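You operate a simulated robot arm through the tools that you are given. There is no shell and no other tool. Be economical: measure what you need, move in short steps, check, and stop when the job is done.

You run a simulated two-armed robot. Do the job below in one go: nothing can be reset, and whatever is moved stays where it is left.

TASK
Move the black adapter from the first strip socket to the third, the grey from the second to the first.
Fine: switch the first socket off before you pull; the second is off and stays off; hold the strip steady while the black one goes in; at the end switch on the third socket alone.

The check looks at the end state, three seconds after you hand in, the way a careful person would. Anything else that was tipped, shoved, dropped, spilled or broken makes it a failure.

THE ROBOT
Two 7-joint arms with two-finger parallel grippers on one trunk, on a base that drives. Base frame: it is fixed to the floor where the robot stands at the start and does not move with it; the origin is under the middle of the robot, x ahead of it, y to its left, z up. Readings come in cm, degrees, newtons and seconds.
The left shoulder is at the start at [2, 11.3, 122.2], the right one opposite. With the tool pointing down near the work surface each hand reaches from about 24 to 60 cm from the robot's upright axis, wherever it stands, measured 20 degrees to its own side. Places, roughly: first strip socket switch [70, 0, 90]; second strip socket switch [70, 10, 90]; third strip socket switch [70, 20, 90]; travel adapter (2x4x5 cm) [70, 0, 90]. Payload 1.57 kg a hand.
Tool frame (each hand has its own): the origin (TCP) lies between the finger pads and is the grasp point; the fingertips stand 3 cm ahead of it; z points along the fingers, y is the line along which they close. Largest opening 8 cm; finger width 1.7, thickness 1.2; the body of the gripper, 4 by 8.2 cm, starts 8 cm behind the TCP.
Orientation is that of the tool frame in the base frame, as [roll, pitch, yaw] about the fixed x, y, z axes, in that order (R = Rz(yaw) Ry(pitch) Rx(roll)). With the fingers straight down and closing along the base's y, the tool's x points along the base's -x, its y along +y and its z along -z.

THE INTERFACE
- The arms move only by the tool jog_arm. It takes "left_plan", "right_plan" or both (then of equal length, played together; a hand with none holds still); each is a list of rows, each a list of 7 numbers: the shift along the tool's x, y, z in cm, then the turn, a rotation vector about the tool's x, y, z in degrees, then the closure, from 0 (fully open) to 1 (shut). In form: [[dx, dy, dz, ax, ay, az, grip], ...]. A call has 1 to 12 rows; each row shifts and turns the commanded pose from where the row before left it, along the tool's axes as they then stand. Rows are played at 5 a second. More than 5 cm and 8.6 degrees between two rows, or a gripper value outside its range, and nothing of the call is played. Where a pose cannot be reached the arm comes as near as it can. A force on the tool above 40 N (or 10 N above the force at the start of the call, whichever is more), or a blocked arm, ends the call early, and 0.2 s more pass. The fingers move at their own pace (about 4.5 cm/s each) and stop on an object; they squeeze with about 40 N. The grip force told is the motor's: it shows also when the fingers shut on nothing. Time passes only in rows, and 0.2 s behind the last, so rows that do not move let the fingers close. The reply holds the time, the measured pose of the TCP, the force on the tool along the base axes, the opening and the grip force, in the units named above and with some noise, with the torque about the TCP (base axes, N m) and any sound that the robot's microphone picked up.
- Cameras (640 x 400 px; columns grow to the right, rows downward): "scene" is now at [10.24, 0.58, 137.31]; the picture's right is [0.08, -1.00, 0.00], its down [-0.32, -0.02, -0.95] and it looks along [0.94, 0.07, -0.32] (base axes); focal length 296 px, centre (320, 200). "left" rides on the left gripper at [7.2, 0.7, -12.2] in its tool frame; the picture's right is [-0.09, 1.00, 0.00], its down [-0.84, -0.08, -0.54] and it looks along [-0.54, -0.05, 0.84] (tool axes); focal length 238 px, centre (320, 200). "right" rides on the right gripper at [7.2, -0.7, -12.2] in its tool frame; the picture's right is [0.09, 1.00, 0.00], its down [-0.84, 0.08, -0.54] and it looks along [-0.54, 0.05, 0.84] (tool axes); focal length 238 px, centre (320, 200). There is no depth. A picture from a camera that has moved, and an enlarged one, comes with that camera's place and axes in the base frame and with its lens.
- snapshot(camera): a new picture of that camera. No time passes.
- move_column(by): slides the trunk up (or, below 0, down) by that many cm; the arms and the scene camera ride with it, the base frame stays. It gives what a move gives, with no picture.
- drive_base(legs): drives the robot by 1 to 6 legs, each [ahead, left, turn to the left] in cm, cm and degrees, along the robot's own axes; the way and the turn of a leg run together, so that a leg with both is an arc; at most 150 cm and 180 degrees a leg. The arms and the cameras ride along, it lands a little off, and it stops where it bumps. It gives what a move gives.
- head_to(pan, tilt): turns the head with the scene camera to pan (to the left, within 80 degrees either way) and tilt (down, from -29 to 69), counted from straight ahead of the robot. It gives what a move gives.
- close_up(camera, box): a new picture of the part [left, top, right, bottom] of that camera's present view, enlarged. No time passes.
- sign_off(): hands the job in; it is judged then, once.

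Go step by step. Nothing tells you exact positions but the pictures and the camera data: compare them with the known pose of the tool, close in by small moves and look again before you grip or let go. The budget is 120 turns and 100 pictures, counting those below and the enlarged ones. Unless the task says otherwise, let go and move clear before handing in, and close with one line.

The tools are called as name(argument=value, ...) on one line, values as JSON. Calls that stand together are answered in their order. jog_arm: Moves the arms, as the interface text tells. Its arguments: {"type":"object","properties":{"left_plan":{"type":"array"},"right_plan":{"type":"array"}},"required":[]} The other tools are called the same way: move_column (by) slides the trunk up or down; drive_base (legs) drives the base; head_to (pan, tilt) turns the head that bears the scene camera; snapshot (camera) takes a picture; close_up (camera, box) takes an enlarged picture of a part of a camera's view; sign_off () hands the job in.

At the start:

```text
clock: 0.0
left_tool_pos: [36.12, 17.57, 128.55]
left_orientation: [-180.0, 0.0, 180.0]
left_ft_force: [-0.3, -0.4, 1.1]
left_torque: [0.0, -0.03, -0.01]
left_grip_width: 8.0
left_finger_force: 0.0
right_tool_pos: [38.25, -11.98, 127.44]
right_orientation: [180.0, 0.0, 179.9]
right_ft_force: [0.2, 0.6, -0.2]
right_torque: [0.01, 0.0, -0.02]
right_grip_width: 7.99
right_finger_force: 0.1
trunk travel left (down, up): [-27.5, 29.5]
robot x, y, heading: [0.38, -0.02, 0.0]
head pan, tilt: [4.3, 18.9]
```

scene: 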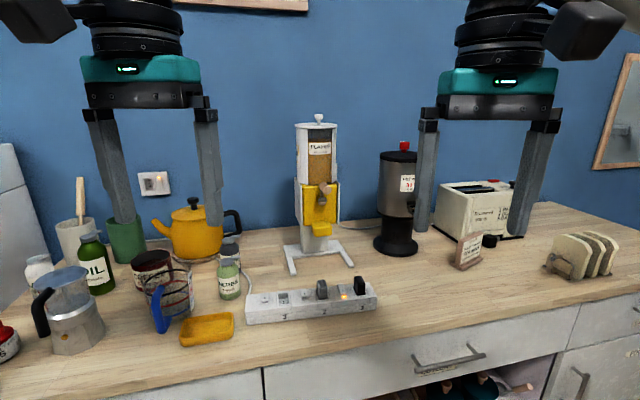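
right: 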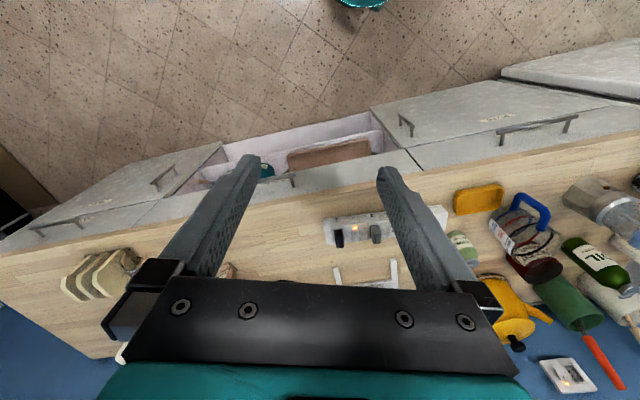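
left: 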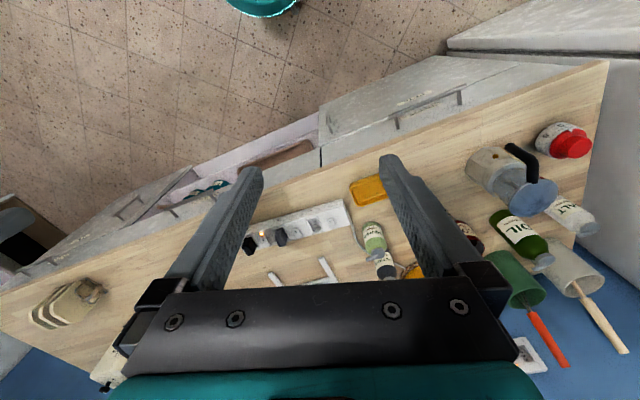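

I see a white power strip on the counter with a black adapter on its right and a grey one beside it. I'll enlarge that part first.

close_up(camera="scene", box=[230, 260, 390, 340])

close_up(camera="right", box=[300, 180, 460, 280])

```text
4.00 times, centred on (310, 300) of scene
camera zoom: at [10.24, 0.58, 137.31], right [0.08, -1.0, 0.0], down [-0.32, -0.02, -0.95], along [0.94, 0.07, -0.32], focal length 1183 px, centre (360, -200)
```

zoom: 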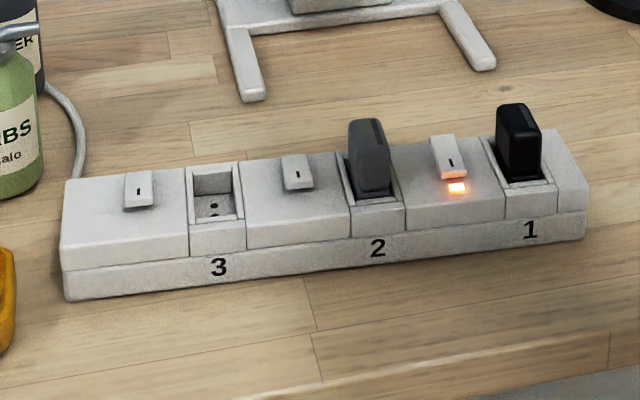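

```text
4.00 times, centred on (380, 230) of right
camera zoom: at [30.94, -12.63, 139.57], right [-0.09, 1.0, 0.0], down [0.84, 0.08, 0.54], along [0.54, 0.05, -0.84], focal length 953 px, centre (80, 80)
```

zoom: 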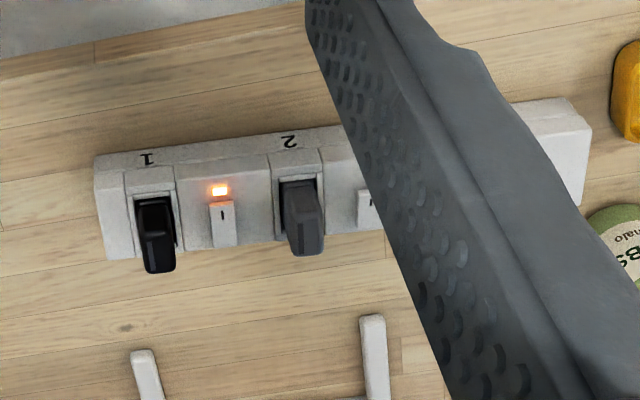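

The first switch is lit, and the black adapter's top is near [68.5, -4.3, 99]. That is beyond arm reach, so I'll look down for what stands in front of the base before driving.

head_to(pan=0, tilt=60)

snapshot(camera="scene")

```text
clock: 1.1
left_tool_pos: [36.03, 17.43, 128.41]
left_orientation: [-180.0, 0.0, -180.0]
left_ft_force: [0.8, -0.4, 1.0]
left_torque: [0.0, 0.0, -0.01]
left_grip_width: 7.98
left_finger_force: 0.0
right_tool_pos: [38.3, -11.91, 127.52]
right_orientation: [-179.9, 0.0, 180.0]
right_ft_force: [0.6, -0.9, -0.2]
right_torque: [0.02, -0.03, 0.02]
right_grip_width: 7.99
right_finger_force: 0.1
trunk travel left (down, up): [-27.5, 29.5]
robot x, y, heading: [-0.08, 0.02, 0.2]
head pan, tilt: [0.0, 60.0]
```

```text
94 pictures are left
camera scene: at [7.61, -0.12, 131.32], right [0.0, -1.0, 0.0], down [-0.87, 0.0, -0.5], along [0.5, 0.0, -0.87], focal length 296 px, centre (320, 200)
```

scene: 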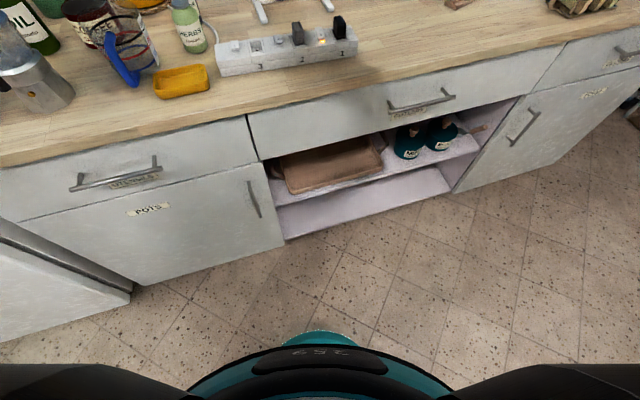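

The counter and strip are turned about 13° left, and the floor ahead is clear. I'll drive up to about 45 cm from the strip and square up to it.

drive_base(legs=[[21.3, -3.5, 0], [0, 0, 12.9]])

head_to(pan=0, tilt=42)

snapshot(camera="scene")

snapshot(camera="right")

```text
clock: 3.6
left_tool_pos: [53.41, 21.65, 128.51]
left_orientation: [-179.9, 0.0, -167.0]
left_ft_force: [0.2, -0.2, 0.1]
left_torque: [-0.02, 0.02, 0.0]
left_grip_width: 8.01
left_finger_force: 0.1
right_tool_pos: [62.1, -6.51, 127.59]
right_orientation: [180.0, 0.0, -167.0]
right_ft_force: [-0.3, 1.0, 0.4]
right_torque: [0.0, -0.02, 0.01]
right_grip_width: 8.01
right_finger_force: 0.1
trunk travel left (down, up): [-27.5, 29.5]
robot x, y, heading: [21.91, -3.22, 13.1]
head pan, tilt: [0.0, 60.0]
```

```text
clock: 4.4
left_tool_pos: [53.31, 21.66, 128.45]
left_orientation: [-179.9, 0.0, -167.1]
left_ft_force: [0.8, -0.3, -0.7]
left_torque: [0.0, -0.02, -0.03]
left_grip_width: 8.0
left_finger_force: 0.0
right_tool_pos: [62.01, -6.53, 127.52]
right_orientation: [180.0, 0.0, -167.0]
right_ft_force: [-0.2, 0.2, 0.6]
right_torque: [0.0, 0.02, 0.02]
right_grip_width: 8.01
right_finger_force: 0.0
trunk travel left (down, up): [-27.5, 29.5]
robot x, y, heading: [22.13, -3.69, 13.1]
head pan, tilt: [0.0, 42.0]
```

```text
93 pictures are left
camera scene: at [31.14, -1.52, 133.69], right [0.22, -0.97, 0.0], down [-0.65, -0.15, -0.74], along [0.72, 0.17, -0.67], focal length 296 px, centre (320, 200)
```

scene: 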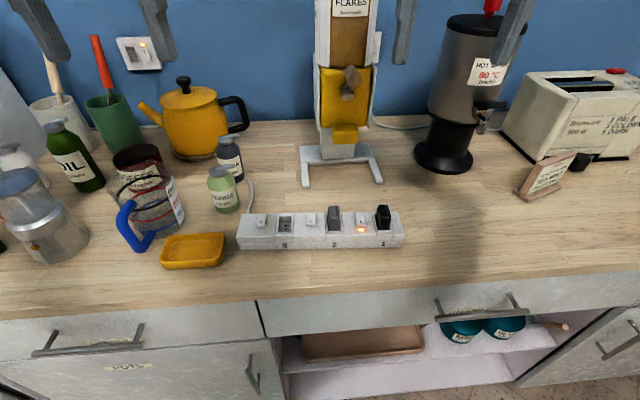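

```text
92 pictures are left
camera right: at [55.06, -8.82, 139.57], right [-0.31, 0.95, 0.0], down [0.8, 0.26, 0.54], along [0.51, 0.17, -0.84], focal length 238 px, centre (320, 200)
```

right: 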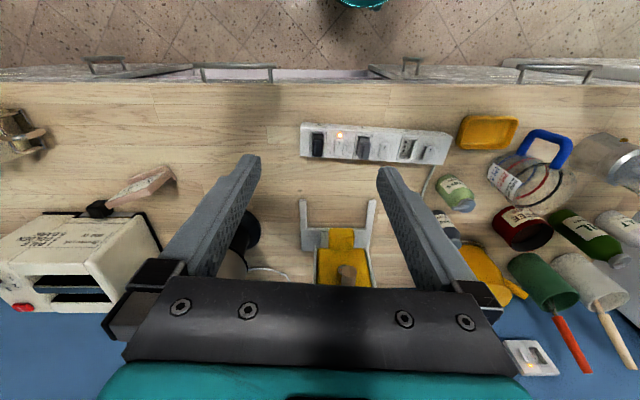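

I'm now squarely in front of the strip. Next come enlarged views from two cameras to fix its geometry.

close_up(camera="scene", box=[230, 190, 420, 260])

close_up(camera="right", box=[290, 100, 460, 190])

```text
3.37 times, centred on (325, 225) of scene
camera zoom: at [31.14, -1.52, 133.69], right [0.22, -0.97, 0.0], down [-0.65, -0.15, -0.74], along [0.72, 0.17, -0.67], focal length 996 px, centre (303, 116)
```

zoom: 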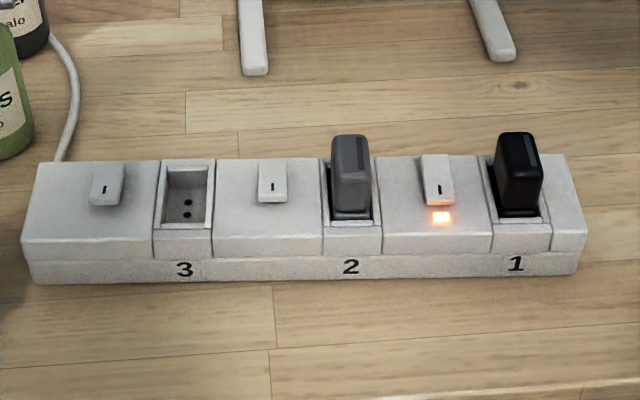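

```text
3.76 times, centred on (375, 145) of right
camera zoom: at [55.06, -8.82, 139.57], right [-0.31, 0.95, 0.0], down [0.8, 0.26, 0.54], along [0.51, 0.17, -0.84], focal length 897 px, centre (113, 407)
```

zoom: 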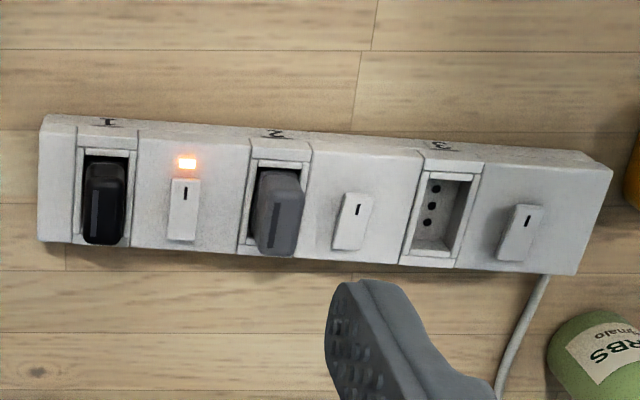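

The strip's top is at about z = 94, with its front edge about 42 cm ahead of the trunk axis. I'll bring the right hand, fingers shut, above the first switch and look from close by.

jog_arm(right_plan=[[-1.8, 0.9, 3.6, 0, 0, 0, 0.5], [-1.8, 0.9, 3.6, 0, 0, 0, 1], [-1.8, 0.9, 3.6, 0, 0, 0, 1], [-1.8, 0.9, 3.6, 0, 0, 0, 1], [-1.8, 0.9, 3.6, 0, 0, 0, 1], [0, 0, 0, 0, 0, 0, 1]])

snapshot(camera="right")

close_up(camera="scene", box=[230, 150, 420, 260])

```text
clock: 5.8
left_tool_pos: [53.23, 21.59, 128.51]
left_orientation: [180.0, 0.0, -167.1]
left_ft_force: [0.2, 1.1, 1.0]
left_torque: [-0.02, 0.01, -0.03]
left_grip_width: 8.0
left_finger_force: 0.1
right_tool_pos: [70.03, -0.11, 109.85]
right_orientation: [-180.0, 0.0, -167.0]
right_ft_force: [-0.2, 0.1, 0.7]
right_torque: [-0.01, 0.01, 0.02]
right_grip_width: 0.02
right_finger_force: 22.1
trunk travel left (down, up): [-27.5, 29.5]
robot x, y, heading: [21.99, -3.34, 12.8]
head pan, tilt: [0.0, 42.0]
```

```text
89 pictures are left
camera right: at [62.91, -2.53, 121.88], right [-0.31, 0.95, 0.0], down [0.8, 0.26, 0.54], along [0.52, 0.17, -0.84], focal length 238 px, centre (320, 200)
```

right: 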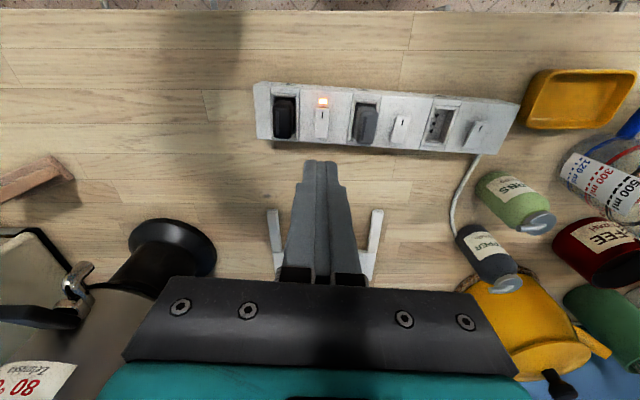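

```text
3.37 times, centred on (325, 205) of scene
camera zoom: at [31.12, -1.53, 133.7], right [0.22, -0.97, 0.0], down [-0.65, -0.15, -0.74], along [0.72, 0.17, -0.67], focal length 996 px, centre (303, 183)
```

zoom: 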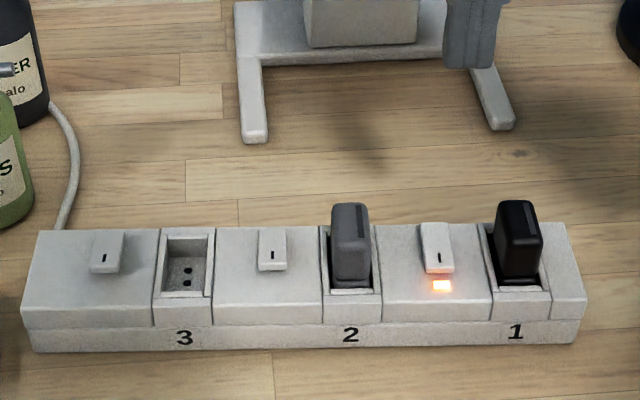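

The hand is above the strip. Next I'll look at the rocker shapes and the sockets in detail.

close_up(camera="right", box=[250, 75, 390, 160])

close_up(camera="right", box=[380, 75, 520, 160])

```text
4.57 times, centred on (320, 118) of right
camera zoom: at [62.91, -2.53, 121.88], right [-0.31, 0.95, 0.0], down [0.8, 0.26, 0.54], along [0.52, 0.17, -0.84], focal length 1090 px, centre (320, 577)
```

zoom: 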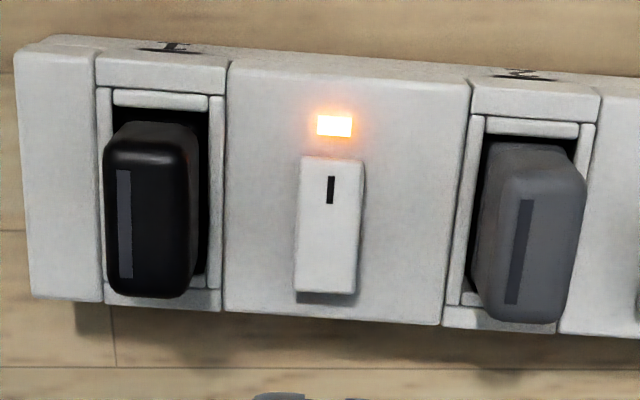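

```text
4.57 times, centred on (450, 118) of right
camera zoom: at [62.91, -2.53, 121.88], right [-0.31, 0.95, 0.0], down [0.8, 0.26, 0.54], along [0.52, 0.17, -0.84], focal length 1090 px, centre (-274, 577)
```

zoom: 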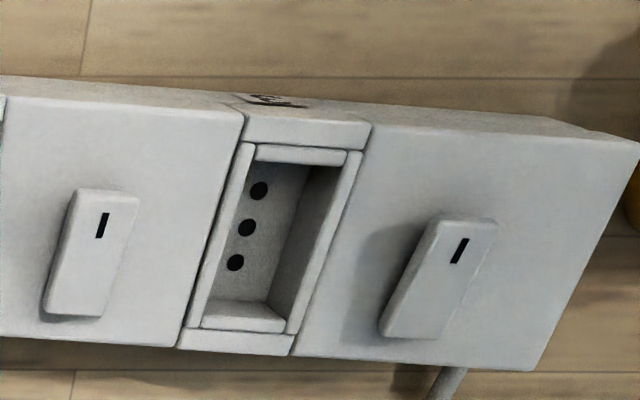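

The on position has the front end of the rocker down and the rear end up. To switch off, I'll press the rear end of the first switch at about 1 cm behind its middle.

jog_arm(right_plan=[[-1.0, 0.15, 3.5, 0, 0, 0, 1], [0, 0, 3.5, 0, 0, 0, 1], [0, 0, 3.2, 0, 0, 0, 1], [0, 0, 0, 0, 0, 0, 1]])

snapshot(camera="right")

close_up(camera="scene", box=[290, 160, 420, 260])

```text
clock: 6.8
left_tool_pos: [53.27, 21.69, 128.47]
left_orientation: [180.0, 0.0, -167.0]
left_ft_force: [0.4, -0.1, -0.2]
left_torque: [0.03, -0.02, -0.03]
left_grip_width: 8.01
left_finger_force: 0.1
right_tool_pos: [70.76, 0.3, 99.57]
right_orientation: [180.0, 0.0, -167.0]
right_ft_force: [0.2, -0.4, -0.2]
right_torque: [-0.04, 0.0, -0.01]
right_grip_width: 0.0
right_finger_force: 21.8
trunk travel left (down, up): [-27.5, 29.5]
robot x, y, heading: [22.06, -3.75, 13.3]
head pan, tilt: [0.0, 42.0]
```

```text
85 pictures are left
camera right: at [63.69, -2.09, 111.63], right [-0.31, 0.95, 0.0], down [0.8, 0.26, 0.54], along [0.52, 0.17, -0.84], focal length 238 px, centre (320, 200)
```

right: 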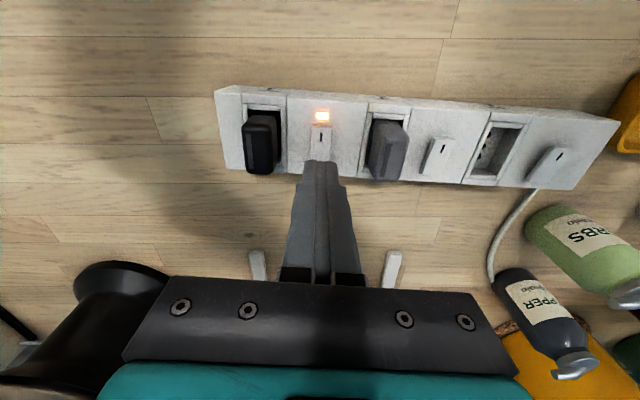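

```text
4.00 times, centred on (355, 210) of scene
camera zoom: at [31.13, -1.53, 133.7], right [0.22, -0.97, 0.0], down [-0.65, -0.15, -0.74], along [0.72, 0.17, -0.67], focal length 1183 px, centre (180, 160)
```

zoom: 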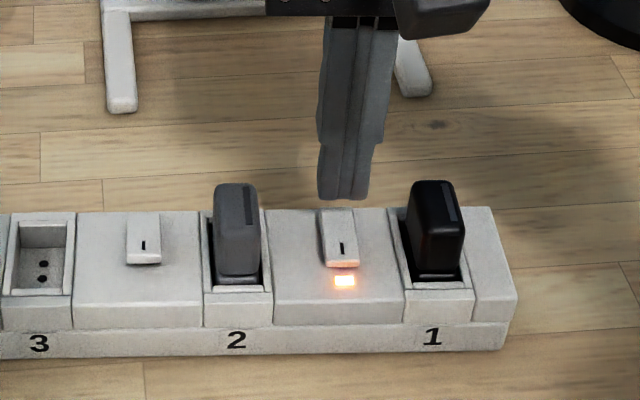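

The fingertips are lined up above the rear of the rocker, so I'll press in small steps and come back up.

jog_arm(right_plan=[[0, 0, 0.7, 0, 0, 0, 1], [0, 0, 0.4, 0, 0, 0, 1], [0, 0, 0.4, 0, 0, 0, 1], [0, 0, 0.3, 0, 0, 0, 1], [0, 0, 0.3, 0, 0, 0, 1]])

close_up(camera="scene", box=[290, 160, 420, 260])

```text
clock: 8.0
left_tool_pos: [53.24, 21.5, 128.5]
left_orientation: [179.9, 0.1, -167.0]
left_ft_force: [0.2, 0.3, -0.4]
left_torque: [0.01, 0.01, -0.03]
left_grip_width: 7.99
left_finger_force: 0.1
right_tool_pos: [70.95, 0.28, 97.84]
right_orientation: [179.8, 0.5, -167.1]
right_ft_force: [5.5, -3.6, 33.7]
right_torque: [-0.18, 0.1, 0.13]
right_grip_width: 0.0
right_finger_force: 21.4
trunk travel left (down, up): [-27.5, 29.5]
robot x, y, heading: [22.06, -3.48, 13.0]
head pan, tilt: [0.0, 42.0]
```

```text
4.00 times, centred on (355, 210) of scene
camera zoom: at [30.97, -1.59, 133.75], right [0.22, -0.97, 0.0], down [-0.65, -0.15, -0.74], along [0.73, 0.17, -0.67], focal length 1183 px, centre (180, 160)
```

zoom: 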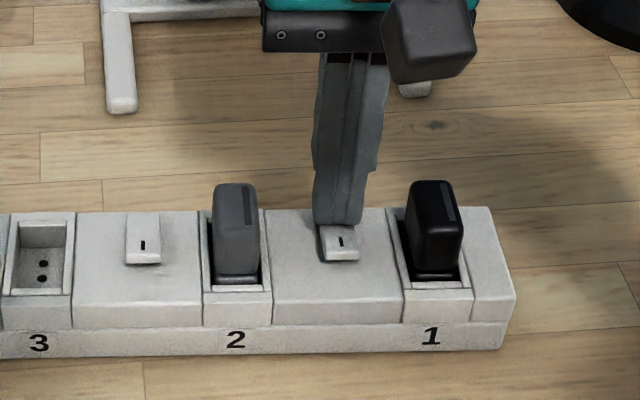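

The light is out, so the first socket is off. I'll lift, open part way, and go above the black adapter to check alignment.

jog_arm(right_plan=[[0, 0, -4, 0, 0, 0, 1], [0, 0, -3, 0, 0, 0, 1], [0.8, -2.0, 0, 0, 0, 0, 0.55], [0.8, -2.1, 0, 0, 0, 0, 0.55], [0, 0, 0, 0, 0, 0, 0.55]])

snapshot(camera="right")

close_up(camera="scene", box=[290, 160, 420, 260])

```text
clock: 9.2
left_tool_pos: [53.3, 21.61, 128.48]
left_orientation: [-180.0, 0.0, -166.9]
left_ft_force: [-0.1, 0.3, 0.3]
left_torque: [0.0, -0.07, 0.0]
left_grip_width: 8.0
left_finger_force: 0.2
right_tool_pos: [70.18, -4.15, 104.09]
right_orientation: [-180.0, 0.0, -167.0]
right_ft_force: [-0.5, -0.2, 0.2]
right_torque: [0.02, -0.02, 0.01]
right_grip_width: 3.6
right_finger_force: 0.0
trunk travel left (down, up): [-27.5, 29.5]
robot x, y, heading: [21.9, -3.16, 12.8]
head pan, tilt: [0.0, 42.0]
```

```text
82 pictures are left
camera right: at [63.16, -6.46, 116.18], right [-0.31, 0.95, 0.0], down [0.8, 0.26, 0.54], along [0.51, 0.17, -0.84], focal length 238 px, centre (320, 200)
```

right: 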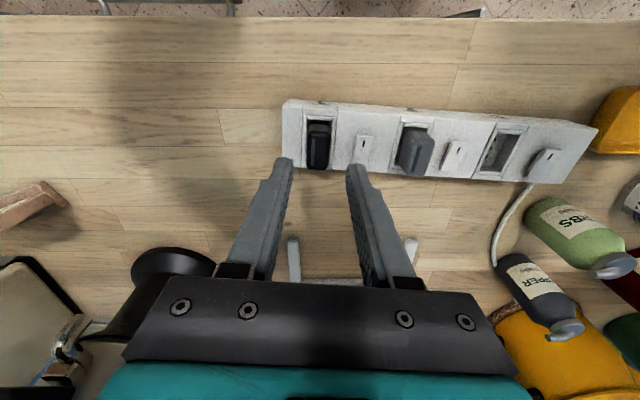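

```text
4.00 times, centred on (355, 210) of scene
camera zoom: at [31.14, -1.5, 133.7], right [0.23, -0.97, 0.0], down [-0.65, -0.15, -0.74], along [0.72, 0.17, -0.67], focal length 1183 px, centre (180, 160)
```

zoom: 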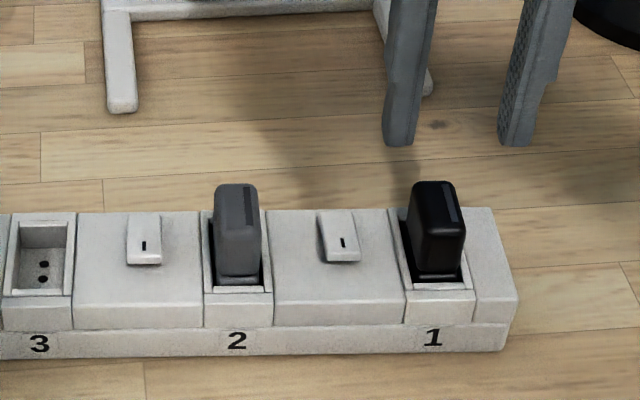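

The fingers straddle the black adapter squarely in both views. I'll go down to just above the strip's top and look again before gripping.

jog_arm(right_plan=[[0.2, 0, 3, 0, 0, 0, 0.55], [0, 0, 1.7, 0, 0, 0, 0.55], [0, 0, 1.0, 0, 0, 0, 0.55], [0, 0, 0, 0, 0, 0, 0.55]])

close_up(camera="right", box=[240, 70, 440, 195])

close_up(camera="scene", box=[290, 160, 420, 260])

```text
clock: 10.2
left_tool_pos: [53.39, 21.64, 128.44]
left_orientation: [180.0, 0.1, -167.0]
left_ft_force: [0.0, 0.8, -0.2]
left_torque: [-0.04, -0.02, 0.0]
left_grip_width: 8.0
left_finger_force: 0.1
right_tool_pos: [70.03, -4.19, 98.37]
right_orientation: [-180.0, 0.0, -166.9]
right_ft_force: [-0.2, -0.6, -0.8]
right_torque: [-0.01, 0.0, -0.03]
right_grip_width: 3.59
right_finger_force: 0.1
trunk travel left (down, up): [-27.5, 29.5]
robot x, y, heading: [21.99, -3.37, 13.0]
head pan, tilt: [0.0, 42.0]
```

```text
3.20 times, centred on (340, 132) of right
camera zoom: at [63.02, -6.48, 110.47], right [-0.31, 0.95, 0.0], down [0.8, 0.26, 0.54], along [0.51, 0.17, -0.84], focal length 763 px, centre (256, 416)
```

zoom: 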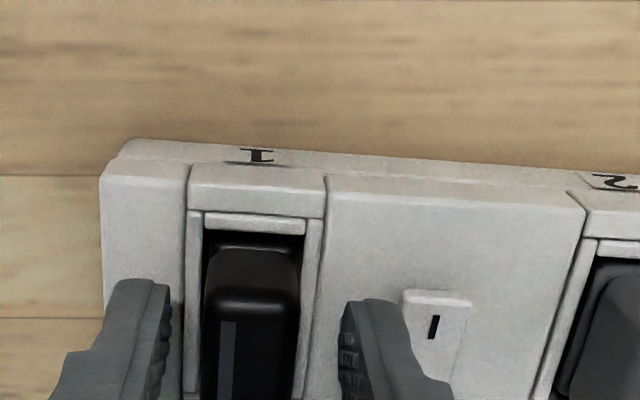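

```text
4.00 times, centred on (355, 210) of scene
camera zoom: at [31.14, -1.52, 133.7], right [0.22, -0.97, 0.0], down [-0.65, -0.15, -0.74], along [0.72, 0.17, -0.67], focal length 1183 px, centre (180, 160)
```

zoom: 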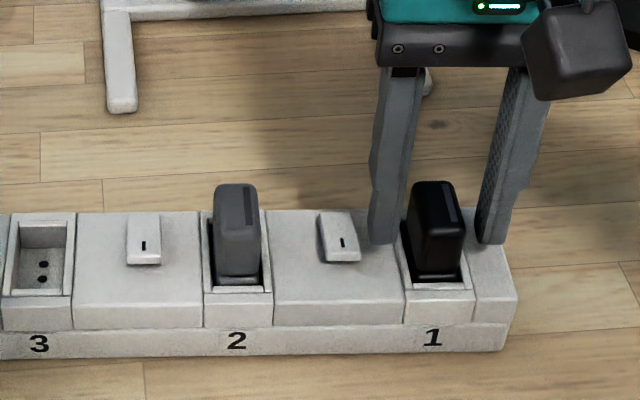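

The right-hand fingers straddle the black adapter correctly. Before pulling I'll have the left hand clamp the strip's free end, so I'll first turn it a quarter turn up high and tilt it outward.

jog_arm(left_plan=[[0, 0, 0, 0, 0, 8.2, 0], [0, 0, 0, 0, 0, 8.2, 0], [0, 0, 0, 0, 0, 8.2, 0], [0, 0, 0, 0, 0, 8.2, 0], [0, 0, 0, 0, 0, 8.2, 0], [0, 0, 0, 0, 0, 8.2, 0], [0, 0, 0, 0, 0, 8.2, 0], [0, 0, 0, 0, 0, 8.2, 0], [0, 0, 0, 0, 0, 8.2, 0], [0, 0, 0, 0, 0, 8.2, 0], [0, 0, 0, 0, 0, 8.5, 0], [0, 0, 0, 0, 0, 0, 0]])

jog_arm(left_plan=[[0, 2, 2, 0, -8, 0, 0], [0, 2, 2, 0, -8, 0, 0], [0, 2, 2, 0, -4, 0, 0], [0, 0, 0, 0, 0, 0, 0]])

snapshot(camera="scene")

```text
clock: 12.8
left_tool_pos: [44.51, 10.46, 122.53]
left_orientation: [180.0, 0.0, 102.5]
left_ft_force: [0.8, 0.2, 0.0]
left_torque: [-0.02, 0.02, 0.0]
left_grip_width: 8.0
left_finger_force: 0.0
left hand out of reach, approached as far as the arm can: row 6, 7, 8, 9, 10, 11
right_tool_pos: [69.94, -4.06, 98.43]
right_orientation: [180.0, 0.0, -166.9]
right_ft_force: [-0.4, 0.2, 0.2]
right_torque: [0.04, -0.01, 0.01]
right_grip_width: 3.6
right_finger_force: 0.0
trunk travel left (down, up): [-27.5, 29.5]
robot x, y, heading: [22.04, -3.62, 13.1]
head pan, tilt: [0.0, 42.0]
```

```text
clock: 13.8
left_tool_pos: [47.15, 7.78, 117.36]
left_orientation: [-180.0, 20.0, 102.6]
left_ft_force: [1.1, 1.0, -1.3]
left_torque: [0.02, 0.03, 0.0]
left_grip_width: 7.97
left_finger_force: 0.0
left hand out of reach, approached as far as the arm can: row 1, 2, 3
right_tool_pos: [70.06, -4.18, 98.46]
right_orientation: [-180.0, 0.0, -167.0]
right_ft_force: [0.2, 0.5, -0.6]
right_torque: [0.01, 0.0, -0.02]
right_grip_width: 3.61
right_finger_force: 0.0
trunk travel left (down, up): [-27.5, 29.5]
robot x, y, heading: [22.17, -3.18, 13.2]
head pan, tilt: [0.0, 42.0]
```

```text
78 pictures are left
camera scene: at [31.13, -1.51, 133.7], right [0.23, -0.97, 0.0], down [-0.65, -0.15, -0.74], along [0.72, 0.17, -0.67], focal length 296 px, centre (320, 200)
```

scene: 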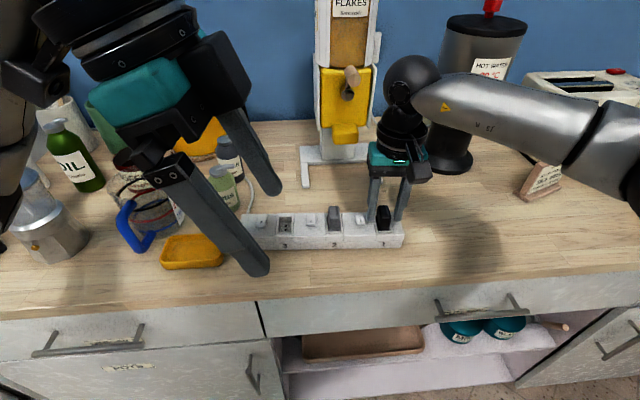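

The quarter turn was reached, but the place was out of reach at that height. I'll lower the left hand and see whether it settles where it should.

jog_arm(left_plan=[[1.0, 0, 2.8, 0, 0, 0, 0], [1.0, 0, 2.8, 0, 0, 0, 0], [1.0, 0, 2.8, 0, 0, 0, 0], [0, 0, 0, 0, 0, 0, 0]])

snapshot(camera="scene")

```text
clock: 14.8
left_tool_pos: [46.67, 7.07, 113.47]
left_orientation: [-179.9, 20.0, 102.7]
left_ft_force: [-0.2, -0.3, 0.4]
left_torque: [-0.02, 0.0, -0.04]
left_grip_width: 8.01
left_finger_force: 0.2
left hand out of reach, approached as far as the arm can: row 1, 2, 3
right_tool_pos: [70.06, -4.14, 98.52]
right_orientation: [180.0, -0.1, -167.0]
right_ft_force: [0.3, -0.3, 0.0]
right_torque: [-0.01, 0.02, 0.01]
right_grip_width: 3.62
right_finger_force: 0.0
trunk travel left (down, up): [-27.5, 29.5]
robot x, y, heading: [21.91, -3.19, 13.0]
head pan, tilt: [0.0, 42.0]
```

```text
77 pictures are left
camera scene: at [31.14, -1.52, 133.7], right [0.22, -0.97, 0.0], down [-0.65, -0.15, -0.74], along [0.72, 0.17, -0.67], focal length 296 px, centre (320, 200)
```

scene: 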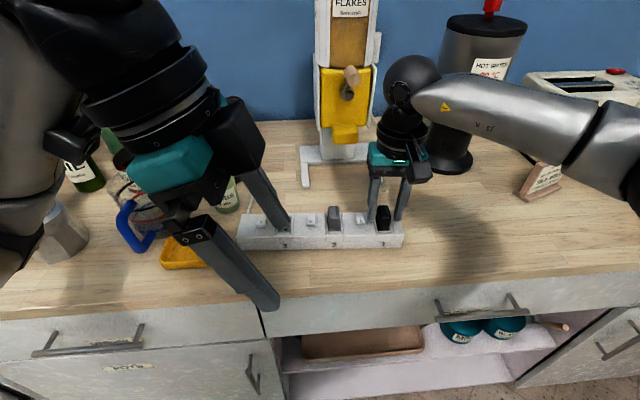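

That arm posture won't do. I'll unwind the left hand and try the quarter turn the other way.

jog_arm(left_plan=[[-1.0, 0, -2.8, 0, 8, 0, 0], [-1.0, 0, -2.8, 0, 8, 0, 0], [-1.0, 0, -2.8, 0, 4, 0, 0], [0, -2, 0, 0, 0, -8.4, 0], [0, -2, 0, 0, 0, -8.4, 0], [0, 0, 0, 0, 0, -8.4, 0], [0, 0, 0, 0, 0, -8.4, 0], [0, 0, 0, 0, 0, -8.4, 0], [0, 0, 0, 0, 0, -8.4, 0], [0, 0, 0, 0, 0, -8.4, 0], [0, 0, 0, 0, 0, -8.4, 0], [0, 0, 0, 0, 0, -8.4, 0]])

jog_arm(left_plan=[[0, 0, 0, 0, 0, -8.4, 0], [0, 0, 1, 0, 0, -8.4, 0], [0, 0, 1, 0, 0, -8.4, 0], [0, 0, 1, 0, 0, -8.4, 0], [0, 0, 1, 0, 0, -8.4, 0], [0, 0, 1, 0, 0, -8.4, 0], [0, 0, 1, 0, 0, -8.4, 0], [0, 0, 1, 0, 0, -8.4, 0], [0, 0, 1, 0, 0, -8.4, 0], [0, 0, 1, 0, 0, -8.4, 0], [0, 0, 1, 0, 0, -8.4, 0], [0, 0, 0, 0, 0, -8.4, 0]])

snapshot(camera="scene")

```text
clock: 17.4
left_tool_pos: [42.91, 4.92, 122.35]
left_orientation: [-180.0, 0.0, 178.3]
left_ft_force: [-1.0, -0.1, -0.2]
left_torque: [0.0, 0.01, 0.01]
left_grip_width: 8.0
left_finger_force: 0.0
right_tool_pos: [70.13, -4.28, 98.59]
right_orientation: [-180.0, 0.0, -167.0]
right_ft_force: [-0.4, 0.1, 0.0]
right_torque: [0.01, 0.02, -0.02]
right_grip_width: 3.62
right_finger_force: 0.0
trunk travel left (down, up): [-27.5, 29.5]
robot x, y, heading: [21.86, -3.45, 13.2]
head pan, tilt: [0.0, 42.0]
```

```text
clock: 20.0
left_tool_pos: [42.95, 4.99, 112.07]
left_orientation: [-180.0, 0.0, -80.9]
left_ft_force: [0.5, 0.1, 0.7]
left_torque: [0.0, -0.02, -0.01]
left_grip_width: 7.97
left_finger_force: 0.0
right_tool_pos: [70.03, -4.14, 98.48]
right_orientation: [180.0, 0.0, -167.0]
right_ft_force: [1.0, 0.2, 0.4]
right_torque: [0.04, -0.02, 0.0]
right_grip_width: 3.61
right_finger_force: 0.1
trunk travel left (down, up): [-27.5, 29.5]
robot x, y, heading: [22.17, -3.37, 12.8]
head pan, tilt: [0.0, 42.0]
```

```text
76 pictures are left
camera scene: at [31.14, -1.52, 133.7], right [0.22, -0.97, 0.0], down [-0.65, -0.15, -0.74], along [0.72, 0.17, -0.67], focal length 296 px, centre (320, 200)
```

scene: 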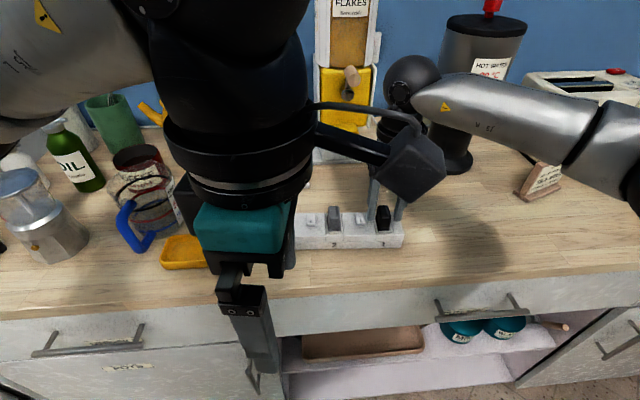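

This way works, and rows start from the attained pose. I'll shift left and forward over the strip's free end while tilting the wrist outward.

jog_arm(left_plan=[[-3.2, 0, 0, 0, 0, -4.5, 0], [-3.2, 0, 0, 0, 0, 0, 0], [-3.2, 0, 0, 0, 0, 0, 0], [0, -4.0, 0, 0, 8, 0, 0], [0, -4.0, 0, 0, 8, 0, 0], [0, -4.0, 0, 0, 8, 0, 0], [0, -4.0, 0, 0, 6, 0, 0], [0, -4.0, 0, 0, 0, 0, 0], [0, -4.0, 0, 0, 0, 0, 0], [0, 0, 0, 0, 0, 0, 0]])

snapshot(camera="scene")

snapshot(camera="left")

```text
clock: 22.2
left_tool_pos: [64.29, 19.89, 112.3]
left_orientation: [180.0, -30.0, -76.6]
left_ft_force: [-0.9, 0.0, 0.7]
left_torque: [0.01, 0.0, -0.02]
left_grip_width: 7.98
left_finger_force: 0.0
right_tool_pos: [69.99, -4.08, 98.47]
right_orientation: [180.0, 0.0, -167.0]
right_ft_force: [-0.5, -0.2, -1.6]
right_torque: [-0.01, 0.03, 0.02]
right_grip_width: 3.6
right_finger_force: 0.0
trunk travel left (down, up): [-27.5, 29.5]
robot x, y, heading: [22.12, -3.45, 13.0]
head pan, tilt: [0.0, 42.0]
```

```text
75 pictures are left
camera scene: at [31.12, -1.51, 133.7], right [0.23, -0.97, 0.0], down [-0.65, -0.15, -0.74], along [0.72, 0.17, -0.67], focal length 296 px, centre (320, 200)
```

scene: 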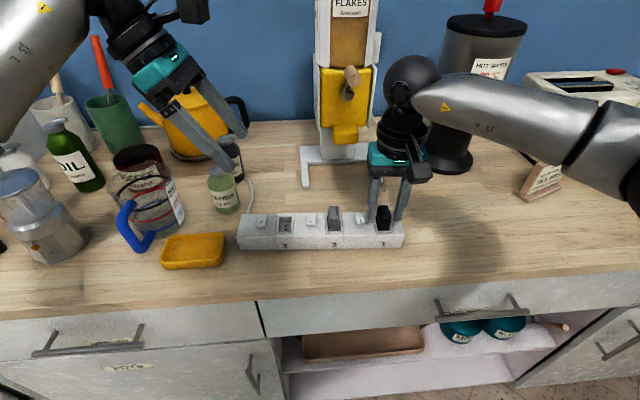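

```text
74 pictures are left
camera left: at [63.7, 19.73, 126.51], right [-0.99, -0.15, -0.05], down [-0.16, 0.99, 0.05], along [0.04, 0.06, -1.0], focal length 238 px, centre (320, 200)
```

left: 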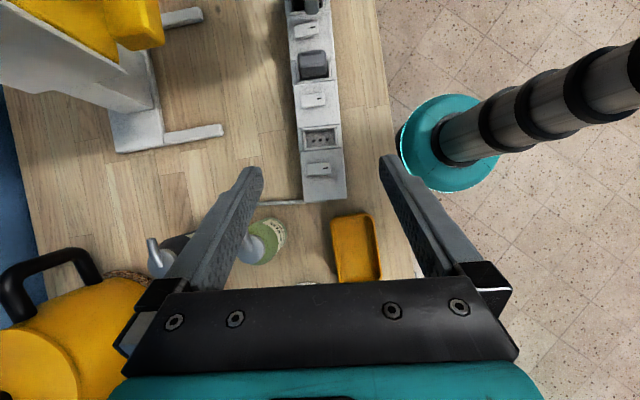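

The left hand is over the strip's end, and its camera looks straight down. The herbs jar is close to where the rear finger would lean, so I'll measure that gap.

close_up(camera="left", box=[220, 100, 400, 290])

close_up(camera="scene", box=[150, 130, 310, 270])

```text
2.11 times, centred on (310, 195) of left
camera zoom: at [63.7, 19.73, 126.51], right [-0.99, -0.15, -0.05], down [-0.16, 0.99, 0.05], along [0.04, 0.06, -1.0], focal length 502 px, centre (341, 210)
```

zoom: 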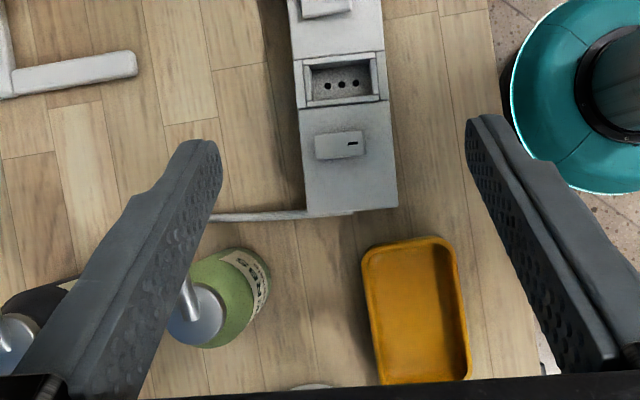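

```text
2.86 times, centred on (230, 200) of scene
camera zoom: at [31.12, -1.51, 133.7], right [0.23, -0.97, 0.0], down [-0.65, -0.15, -0.74], along [0.72, 0.17, -0.67], focal length 845 px, centre (577, 200)
```

zoom: 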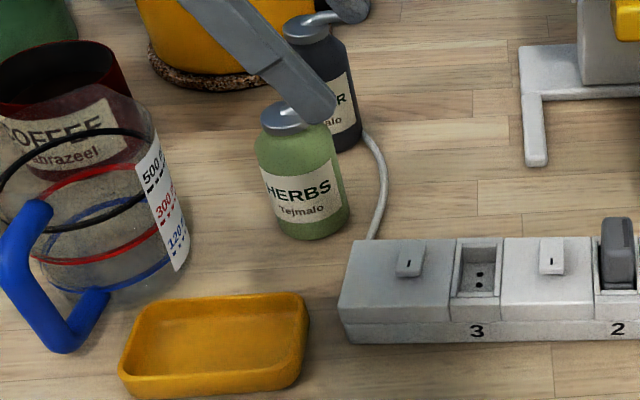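

There is about 1 cm to spare to the jar if I open the fingers less. I'll tilt a bit more and come part way down to check.

jog_arm(left_plan=[[0, -0.45, 0, 0, 5, 0, 0.13], [-2.47, 0, 3.52, 0, 0, 0, 0.13], [-2.47, 0, 3.52, 0, 0, 0, 0.13], [-2.2, 0, 3.13, 0, 0, 0, 0.13], [0, 0, 0, 0, 0, 0, 0.13]])

close_up(camera="left", box=[170, 20, 470, 290])

close_up(camera="scene", box=[150, 130, 310, 270])

```text
clock: 23.4
left_tool_pos: [64.86, 20.11, 99.81]
left_orientation: [-180.0, -35.0, -76.6]
left_ft_force: [-0.5, 0.3, -0.1]
left_torque: [-0.01, -0.01, -0.01]
left_grip_width: 6.95
left_finger_force: 0.1
right_tool_pos: [70.02, -4.18, 98.51]
right_orientation: [-179.9, 0.0, -167.0]
right_ft_force: [-0.4, -0.4, 0.2]
right_torque: [0.0, 0.03, -0.01]
right_grip_width: 3.6
right_finger_force: 0.0
trunk travel left (down, up): [-27.5, 29.5]
robot x, y, heading: [21.79, -3.54, 13.1]
head pan, tilt: [0.0, 42.0]
```

```text
1.48 times, centred on (320, 155) of left
camera zoom: at [64.03, 20.98, 113.96], right [-0.99, -0.16, -0.05], down [-0.16, 0.99, -0.04], along [0.06, -0.03, -1.0], focal length 353 px, centre (320, 267)
```

zoom: 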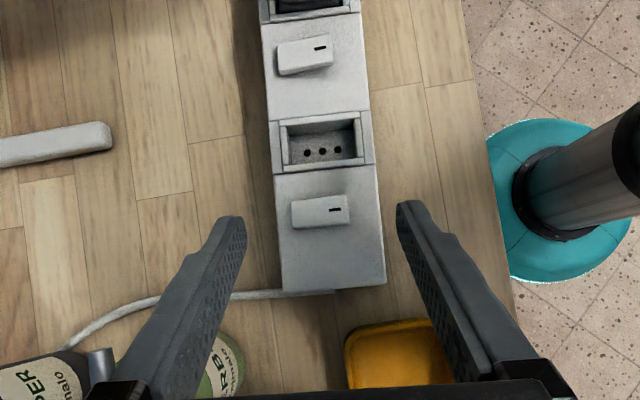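

```text
2.86 times, centred on (230, 200) of scene
camera zoom: at [31.14, -1.52, 133.7], right [0.22, -0.97, 0.0], down [-0.65, -0.15, -0.74], along [0.72, 0.17, -0.67], focal length 845 px, centre (577, 200)
```

zoom: 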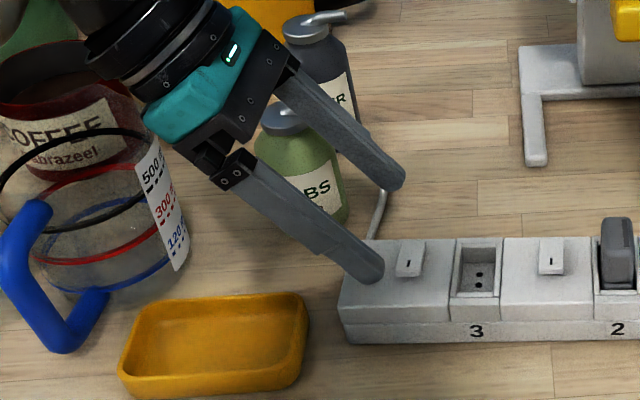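

The fingers line up with the strip's sides within 2 mm. I'll correct that, lower to straddle, and check.

jog_arm(left_plan=[[0, 0.17, 0, 0, 0, 0, 0.13], [-1.15, 0, 1.64, 0, 0, 0, 0.13], [-1.15, 0, 1.64, 0, 0, 0, 0.13], [-0.74, 0, 1.06, 0, 0, 0, 0.13], [0, 0, 0, 0, 0, 0, 0.13]])

close_up(camera="left", box=[170, 20, 470, 290])

close_up(camera="scene", box=[150, 130, 310, 270])

```text
clock: 24.6
left_tool_pos: [64.65, 19.95, 94.55]
left_orientation: [180.0, -35.0, -76.6]
left_ft_force: [0.4, 0.4, -0.3]
left_torque: [-0.01, 0.02, -0.03]
left_grip_width: 6.95
left_finger_force: 0.0
right_tool_pos: [70.0, -4.15, 98.54]
right_orientation: [180.0, 0.0, -166.9]
right_ft_force: [0.7, -0.3, 0.3]
right_torque: [0.02, 0.02, 0.0]
right_grip_width: 3.58
right_finger_force: 0.2
trunk travel left (down, up): [-27.5, 29.5]
robot x, y, heading: [22.16, -3.05, 13.1]
head pan, tilt: [0.0, 42.0]
```

```text
1.48 times, centred on (320, 155) of left
camera zoom: at [63.67, 20.88, 108.63], right [-0.99, -0.16, -0.05], down [-0.16, 0.99, -0.04], along [0.06, -0.03, -1.0], focal length 353 px, centre (320, 267)
```

zoom: 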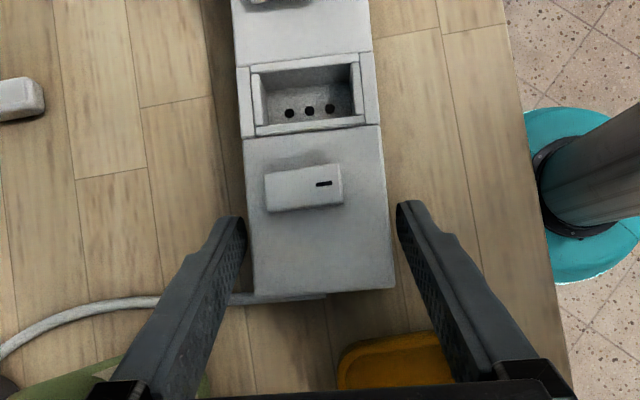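

```text
2.86 times, centred on (230, 200) of scene
camera zoom: at [31.14, -1.52, 133.7], right [0.22, -0.97, 0.0], down [-0.65, -0.15, -0.74], along [0.72, 0.17, -0.67], focal length 845 px, centre (577, 200)
```

zoom: 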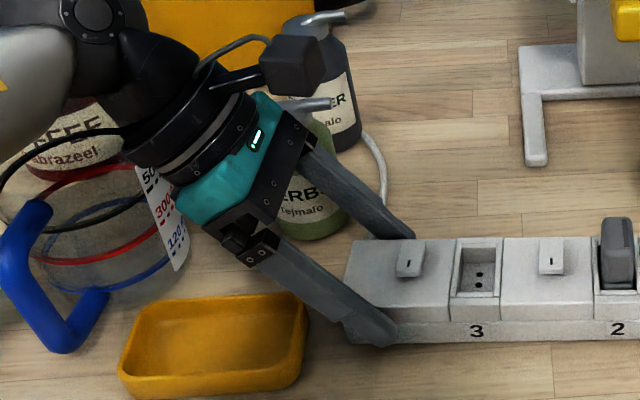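

The fingers straddle the strip's end, centred to about 1 mm. I'll close the left hand on it.

jog_arm(left_plan=[[0, -0.08, 0, 0, 0, 0, 0.2], [0, 0, 0, 0, 0, 0, 0.25], [0, 0, 0, 0, 0, 0, 0.3], [0, 0, 0, 0, 0, 0, 0.35], [0, 0, 0, 0, 0, 0, 0.5]])

close_up(camera="scene", box=[220, 160, 420, 270])

```text
clock: 25.8
left_tool_pos: [64.57, 19.99, 94.54]
left_orientation: [-180.0, -35.0, -76.7]
left_ft_force: [-0.7, 1.4, -0.6]
left_torque: [0.05, -0.06, 0.03]
left_grip_width: 5.99
left_finger_force: 39.6
right_tool_pos: [69.98, -4.07, 98.53]
right_orientation: [180.0, -0.1, -167.0]
right_ft_force: [0.0, 0.2, -0.1]
right_torque: [0.01, 0.02, -0.01]
right_grip_width: 3.62
right_finger_force: 0.1
trunk travel left (down, up): [-27.5, 29.5]
robot x, y, heading: [22.21, -3.38, 12.8]
head pan, tilt: [0.0, 42.0]
```

```text
3.20 times, centred on (320, 215) of scene
camera zoom: at [31.13, -1.52, 133.7], right [0.22, -0.97, 0.0], down [-0.65, -0.15, -0.74], along [0.72, 0.17, -0.67], focal length 946 px, centre (320, 152)
```

zoom: 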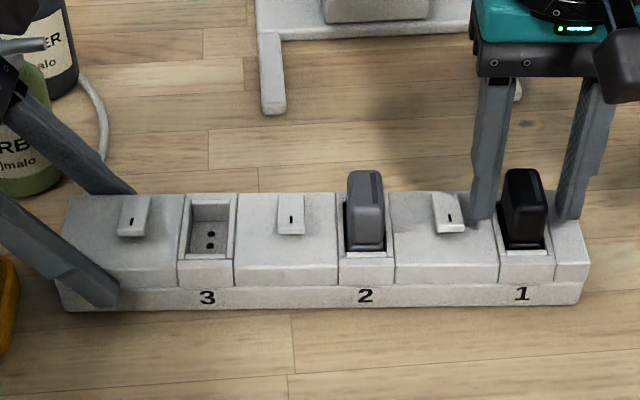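

The strip is clamped and hasn't shifted. I'll lower the right hand 4 mm and grip the black adapter.

jog_arm(right_plan=[[0, 0, 0.4, 0, 0, 0, 0.55], [0, 0, 0, 0, 0, 0, 0.65], [0, 0, 0, 0, 0, 0, 0.72], [0, 0, 0, 0, 0, 0, 0.9], [0, 0, 0, 0, 0, 0, 0.9]])

close_up(camera="scene", box=[290, 160, 420, 260])

```text
clock: 27.0
left_tool_pos: [64.81, 19.99, 94.49]
left_orientation: [-180.0, -35.0, -76.6]
left_ft_force: [-0.4, -0.3, -0.1]
left_torque: [0.13, -0.07, 0.19]
left_grip_width: 5.96
left_finger_force: 40.3
right_tool_pos: [69.97, -4.24, 98.18]
right_orientation: [-180.0, -0.1, -167.0]
right_ft_force: [-0.6, -0.5, -1.0]
right_torque: [0.0, 0.02, 0.03]
right_grip_width: 1.9
right_finger_force: 28.3
trunk travel left (down, up): [-27.5, 29.5]
robot x, y, heading: [21.87, -3.64, 12.9]
head pan, tilt: [0.0, 42.0]
```

```text
4.00 times, centred on (355, 210) of scene
camera zoom: at [31.14, -1.52, 133.7], right [0.22, -0.97, 0.0], down [-0.65, -0.15, -0.74], along [0.72, 0.17, -0.67], focal length 1183 px, centre (180, 160)
```

zoom: 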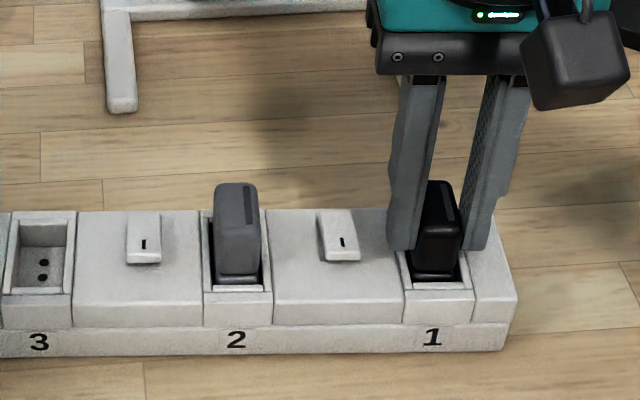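

The black adapter is gripped, 1.9 cm wide. Now I'll pull it straight up in small steps.

jog_arm(right_plan=[[0, 0, 0, 0, 0, 0, 1], [0, 0, -0.3, 0, 0, 0, 1], [0, 0, -0.3, 0, 0, 0, 1], [0, 0, -0.4, 0, 0, 0, 1], [0, 0, -0.5, 0, 0, 0, 1], [0, 0, -0.5, 0, 0, 0, 1]])

close_up(camera="scene", box=[220, 160, 420, 270])

```text
clock: 28.4
left_tool_pos: [64.59, 19.94, 94.51]
left_orientation: [-180.0, -35.0, -76.7]
left_ft_force: [0.5, -0.2, 1.1]
left_torque: [0.07, -0.11, 0.24]
left_grip_width: 5.95
left_finger_force: 39.5
right_tool_pos: [70.12, -3.96, 100.21]
right_orientation: [179.9, 0.0, -167.0]
right_ft_force: [0.0, 0.2, 0.3]
right_torque: [-0.01, 0.0, 0.03]
right_grip_width: 1.87
right_finger_force: 32.7
trunk travel left (down, up): [-27.5, 29.5]
robot x, y, heading: [21.8, -3.65, 13.0]
head pan, tilt: [0.0, 42.0]
```

```text
3.20 times, centred on (320, 215) of scene
camera zoom: at [31.15, -1.51, 133.7], right [0.22, -0.97, 0.0], down [-0.65, -0.15, -0.74], along [0.72, 0.17, -0.67], focal length 946 px, centre (320, 152)
```

zoom: 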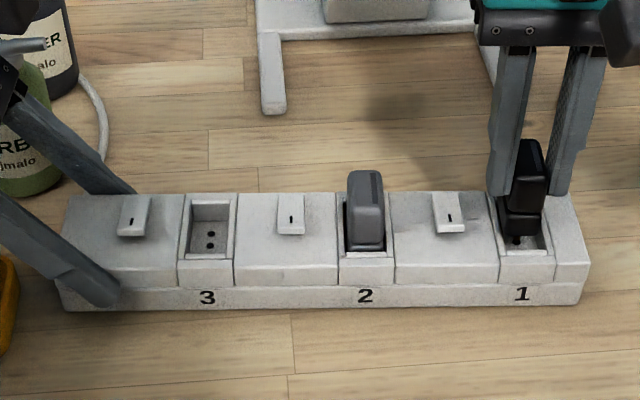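

The black adapter is out, with its pins clear. I'll lift it over the grey one and carry it most of the way to the third socket.

jog_arm(right_plan=[[0, 0, -2.5, 0, 0, 0, 1], [0, 0, -2.5, 0, 0, 0, 1], [0, 0, -2.3, 0, 0, 0, 1], [0, 3.6, 0, 0, 0, 0, 1], [0, 3.6, 0, 0, 0, 0, 1], [0.1, 3.6, 0, 0, 0, 0, 1], [0.15, 3.6, 0, 0, 0, 0, 1], [0, 0, 0, 0, 0, 0, 1]])

snapshot(camera="scene")

snapshot(camera="left")

snapshot(camera="right")

```text
clock: 30.2
left_tool_pos: [64.77, 20.06, 94.57]
left_orientation: [-180.0, -35.0, -76.4]
left_ft_force: [-0.1, -0.5, -0.6]
left_torque: [-0.01, -0.11, 0.03]
left_grip_width: 5.99
left_finger_force: 40.0
right_tool_pos: [66.72, 9.77, 107.36]
right_orientation: [-179.9, 0.1, -167.1]
right_ft_force: [0.2, 0.3, -1.5]
right_torque: [0.0, 0.0, -0.03]
right_grip_width: 1.88
right_finger_force: 33.3
trunk travel left (down, up): [-27.5, 29.5]
robot x, y, heading: [22.39, -3.68, 13.0]
head pan, tilt: [0.0, 42.0]
```

```text
64 pictures are left
camera scene: at [31.14, -1.52, 133.7], right [0.22, -0.97, 0.0], down [-0.65, -0.15, -0.74], along [0.72, 0.17, -0.67], focal length 296 px, centre (320, 200)
```

scene: 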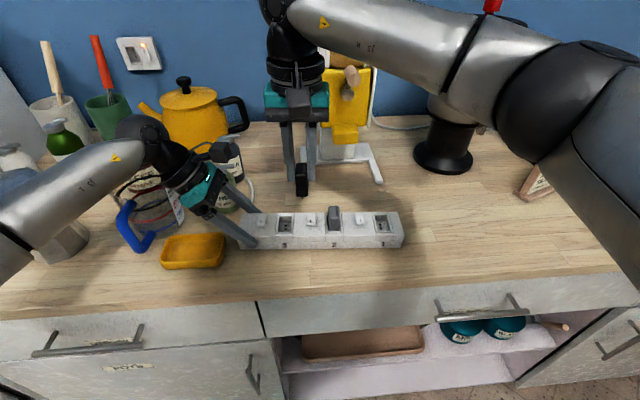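

```text
63 pictures are left
camera left: at [63.8, 20.94, 108.63], right [-0.99, -0.16, -0.05], down [-0.16, 0.99, -0.04], along [0.06, -0.03, -1.0], focal length 238 px, centre (320, 200)
```

left: 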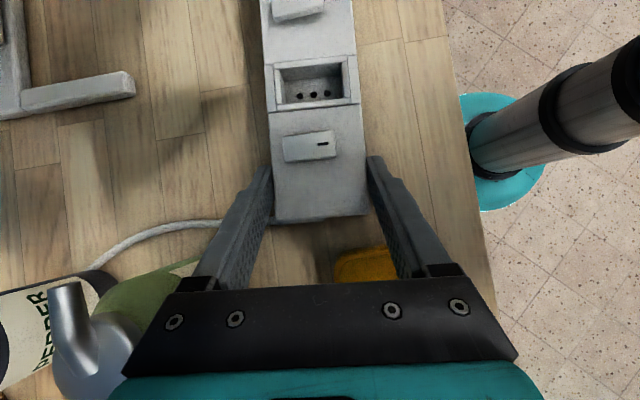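

```text
62 pictures are left
camera right: at [59.76, 7.5, 119.39], right [-0.31, 0.95, 0.0], down [0.8, 0.26, 0.54], along [0.52, 0.17, -0.84], focal length 238 px, centre (320, 200)
```

right: 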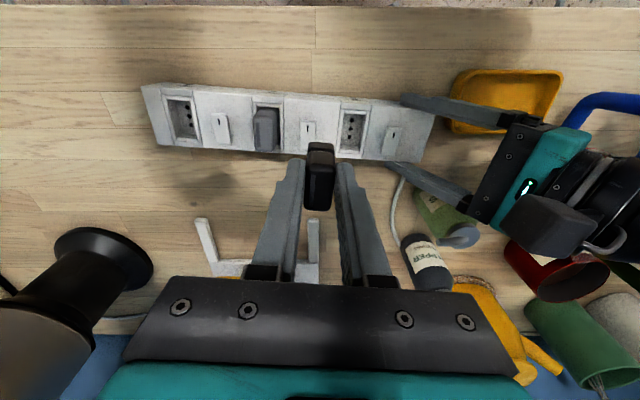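

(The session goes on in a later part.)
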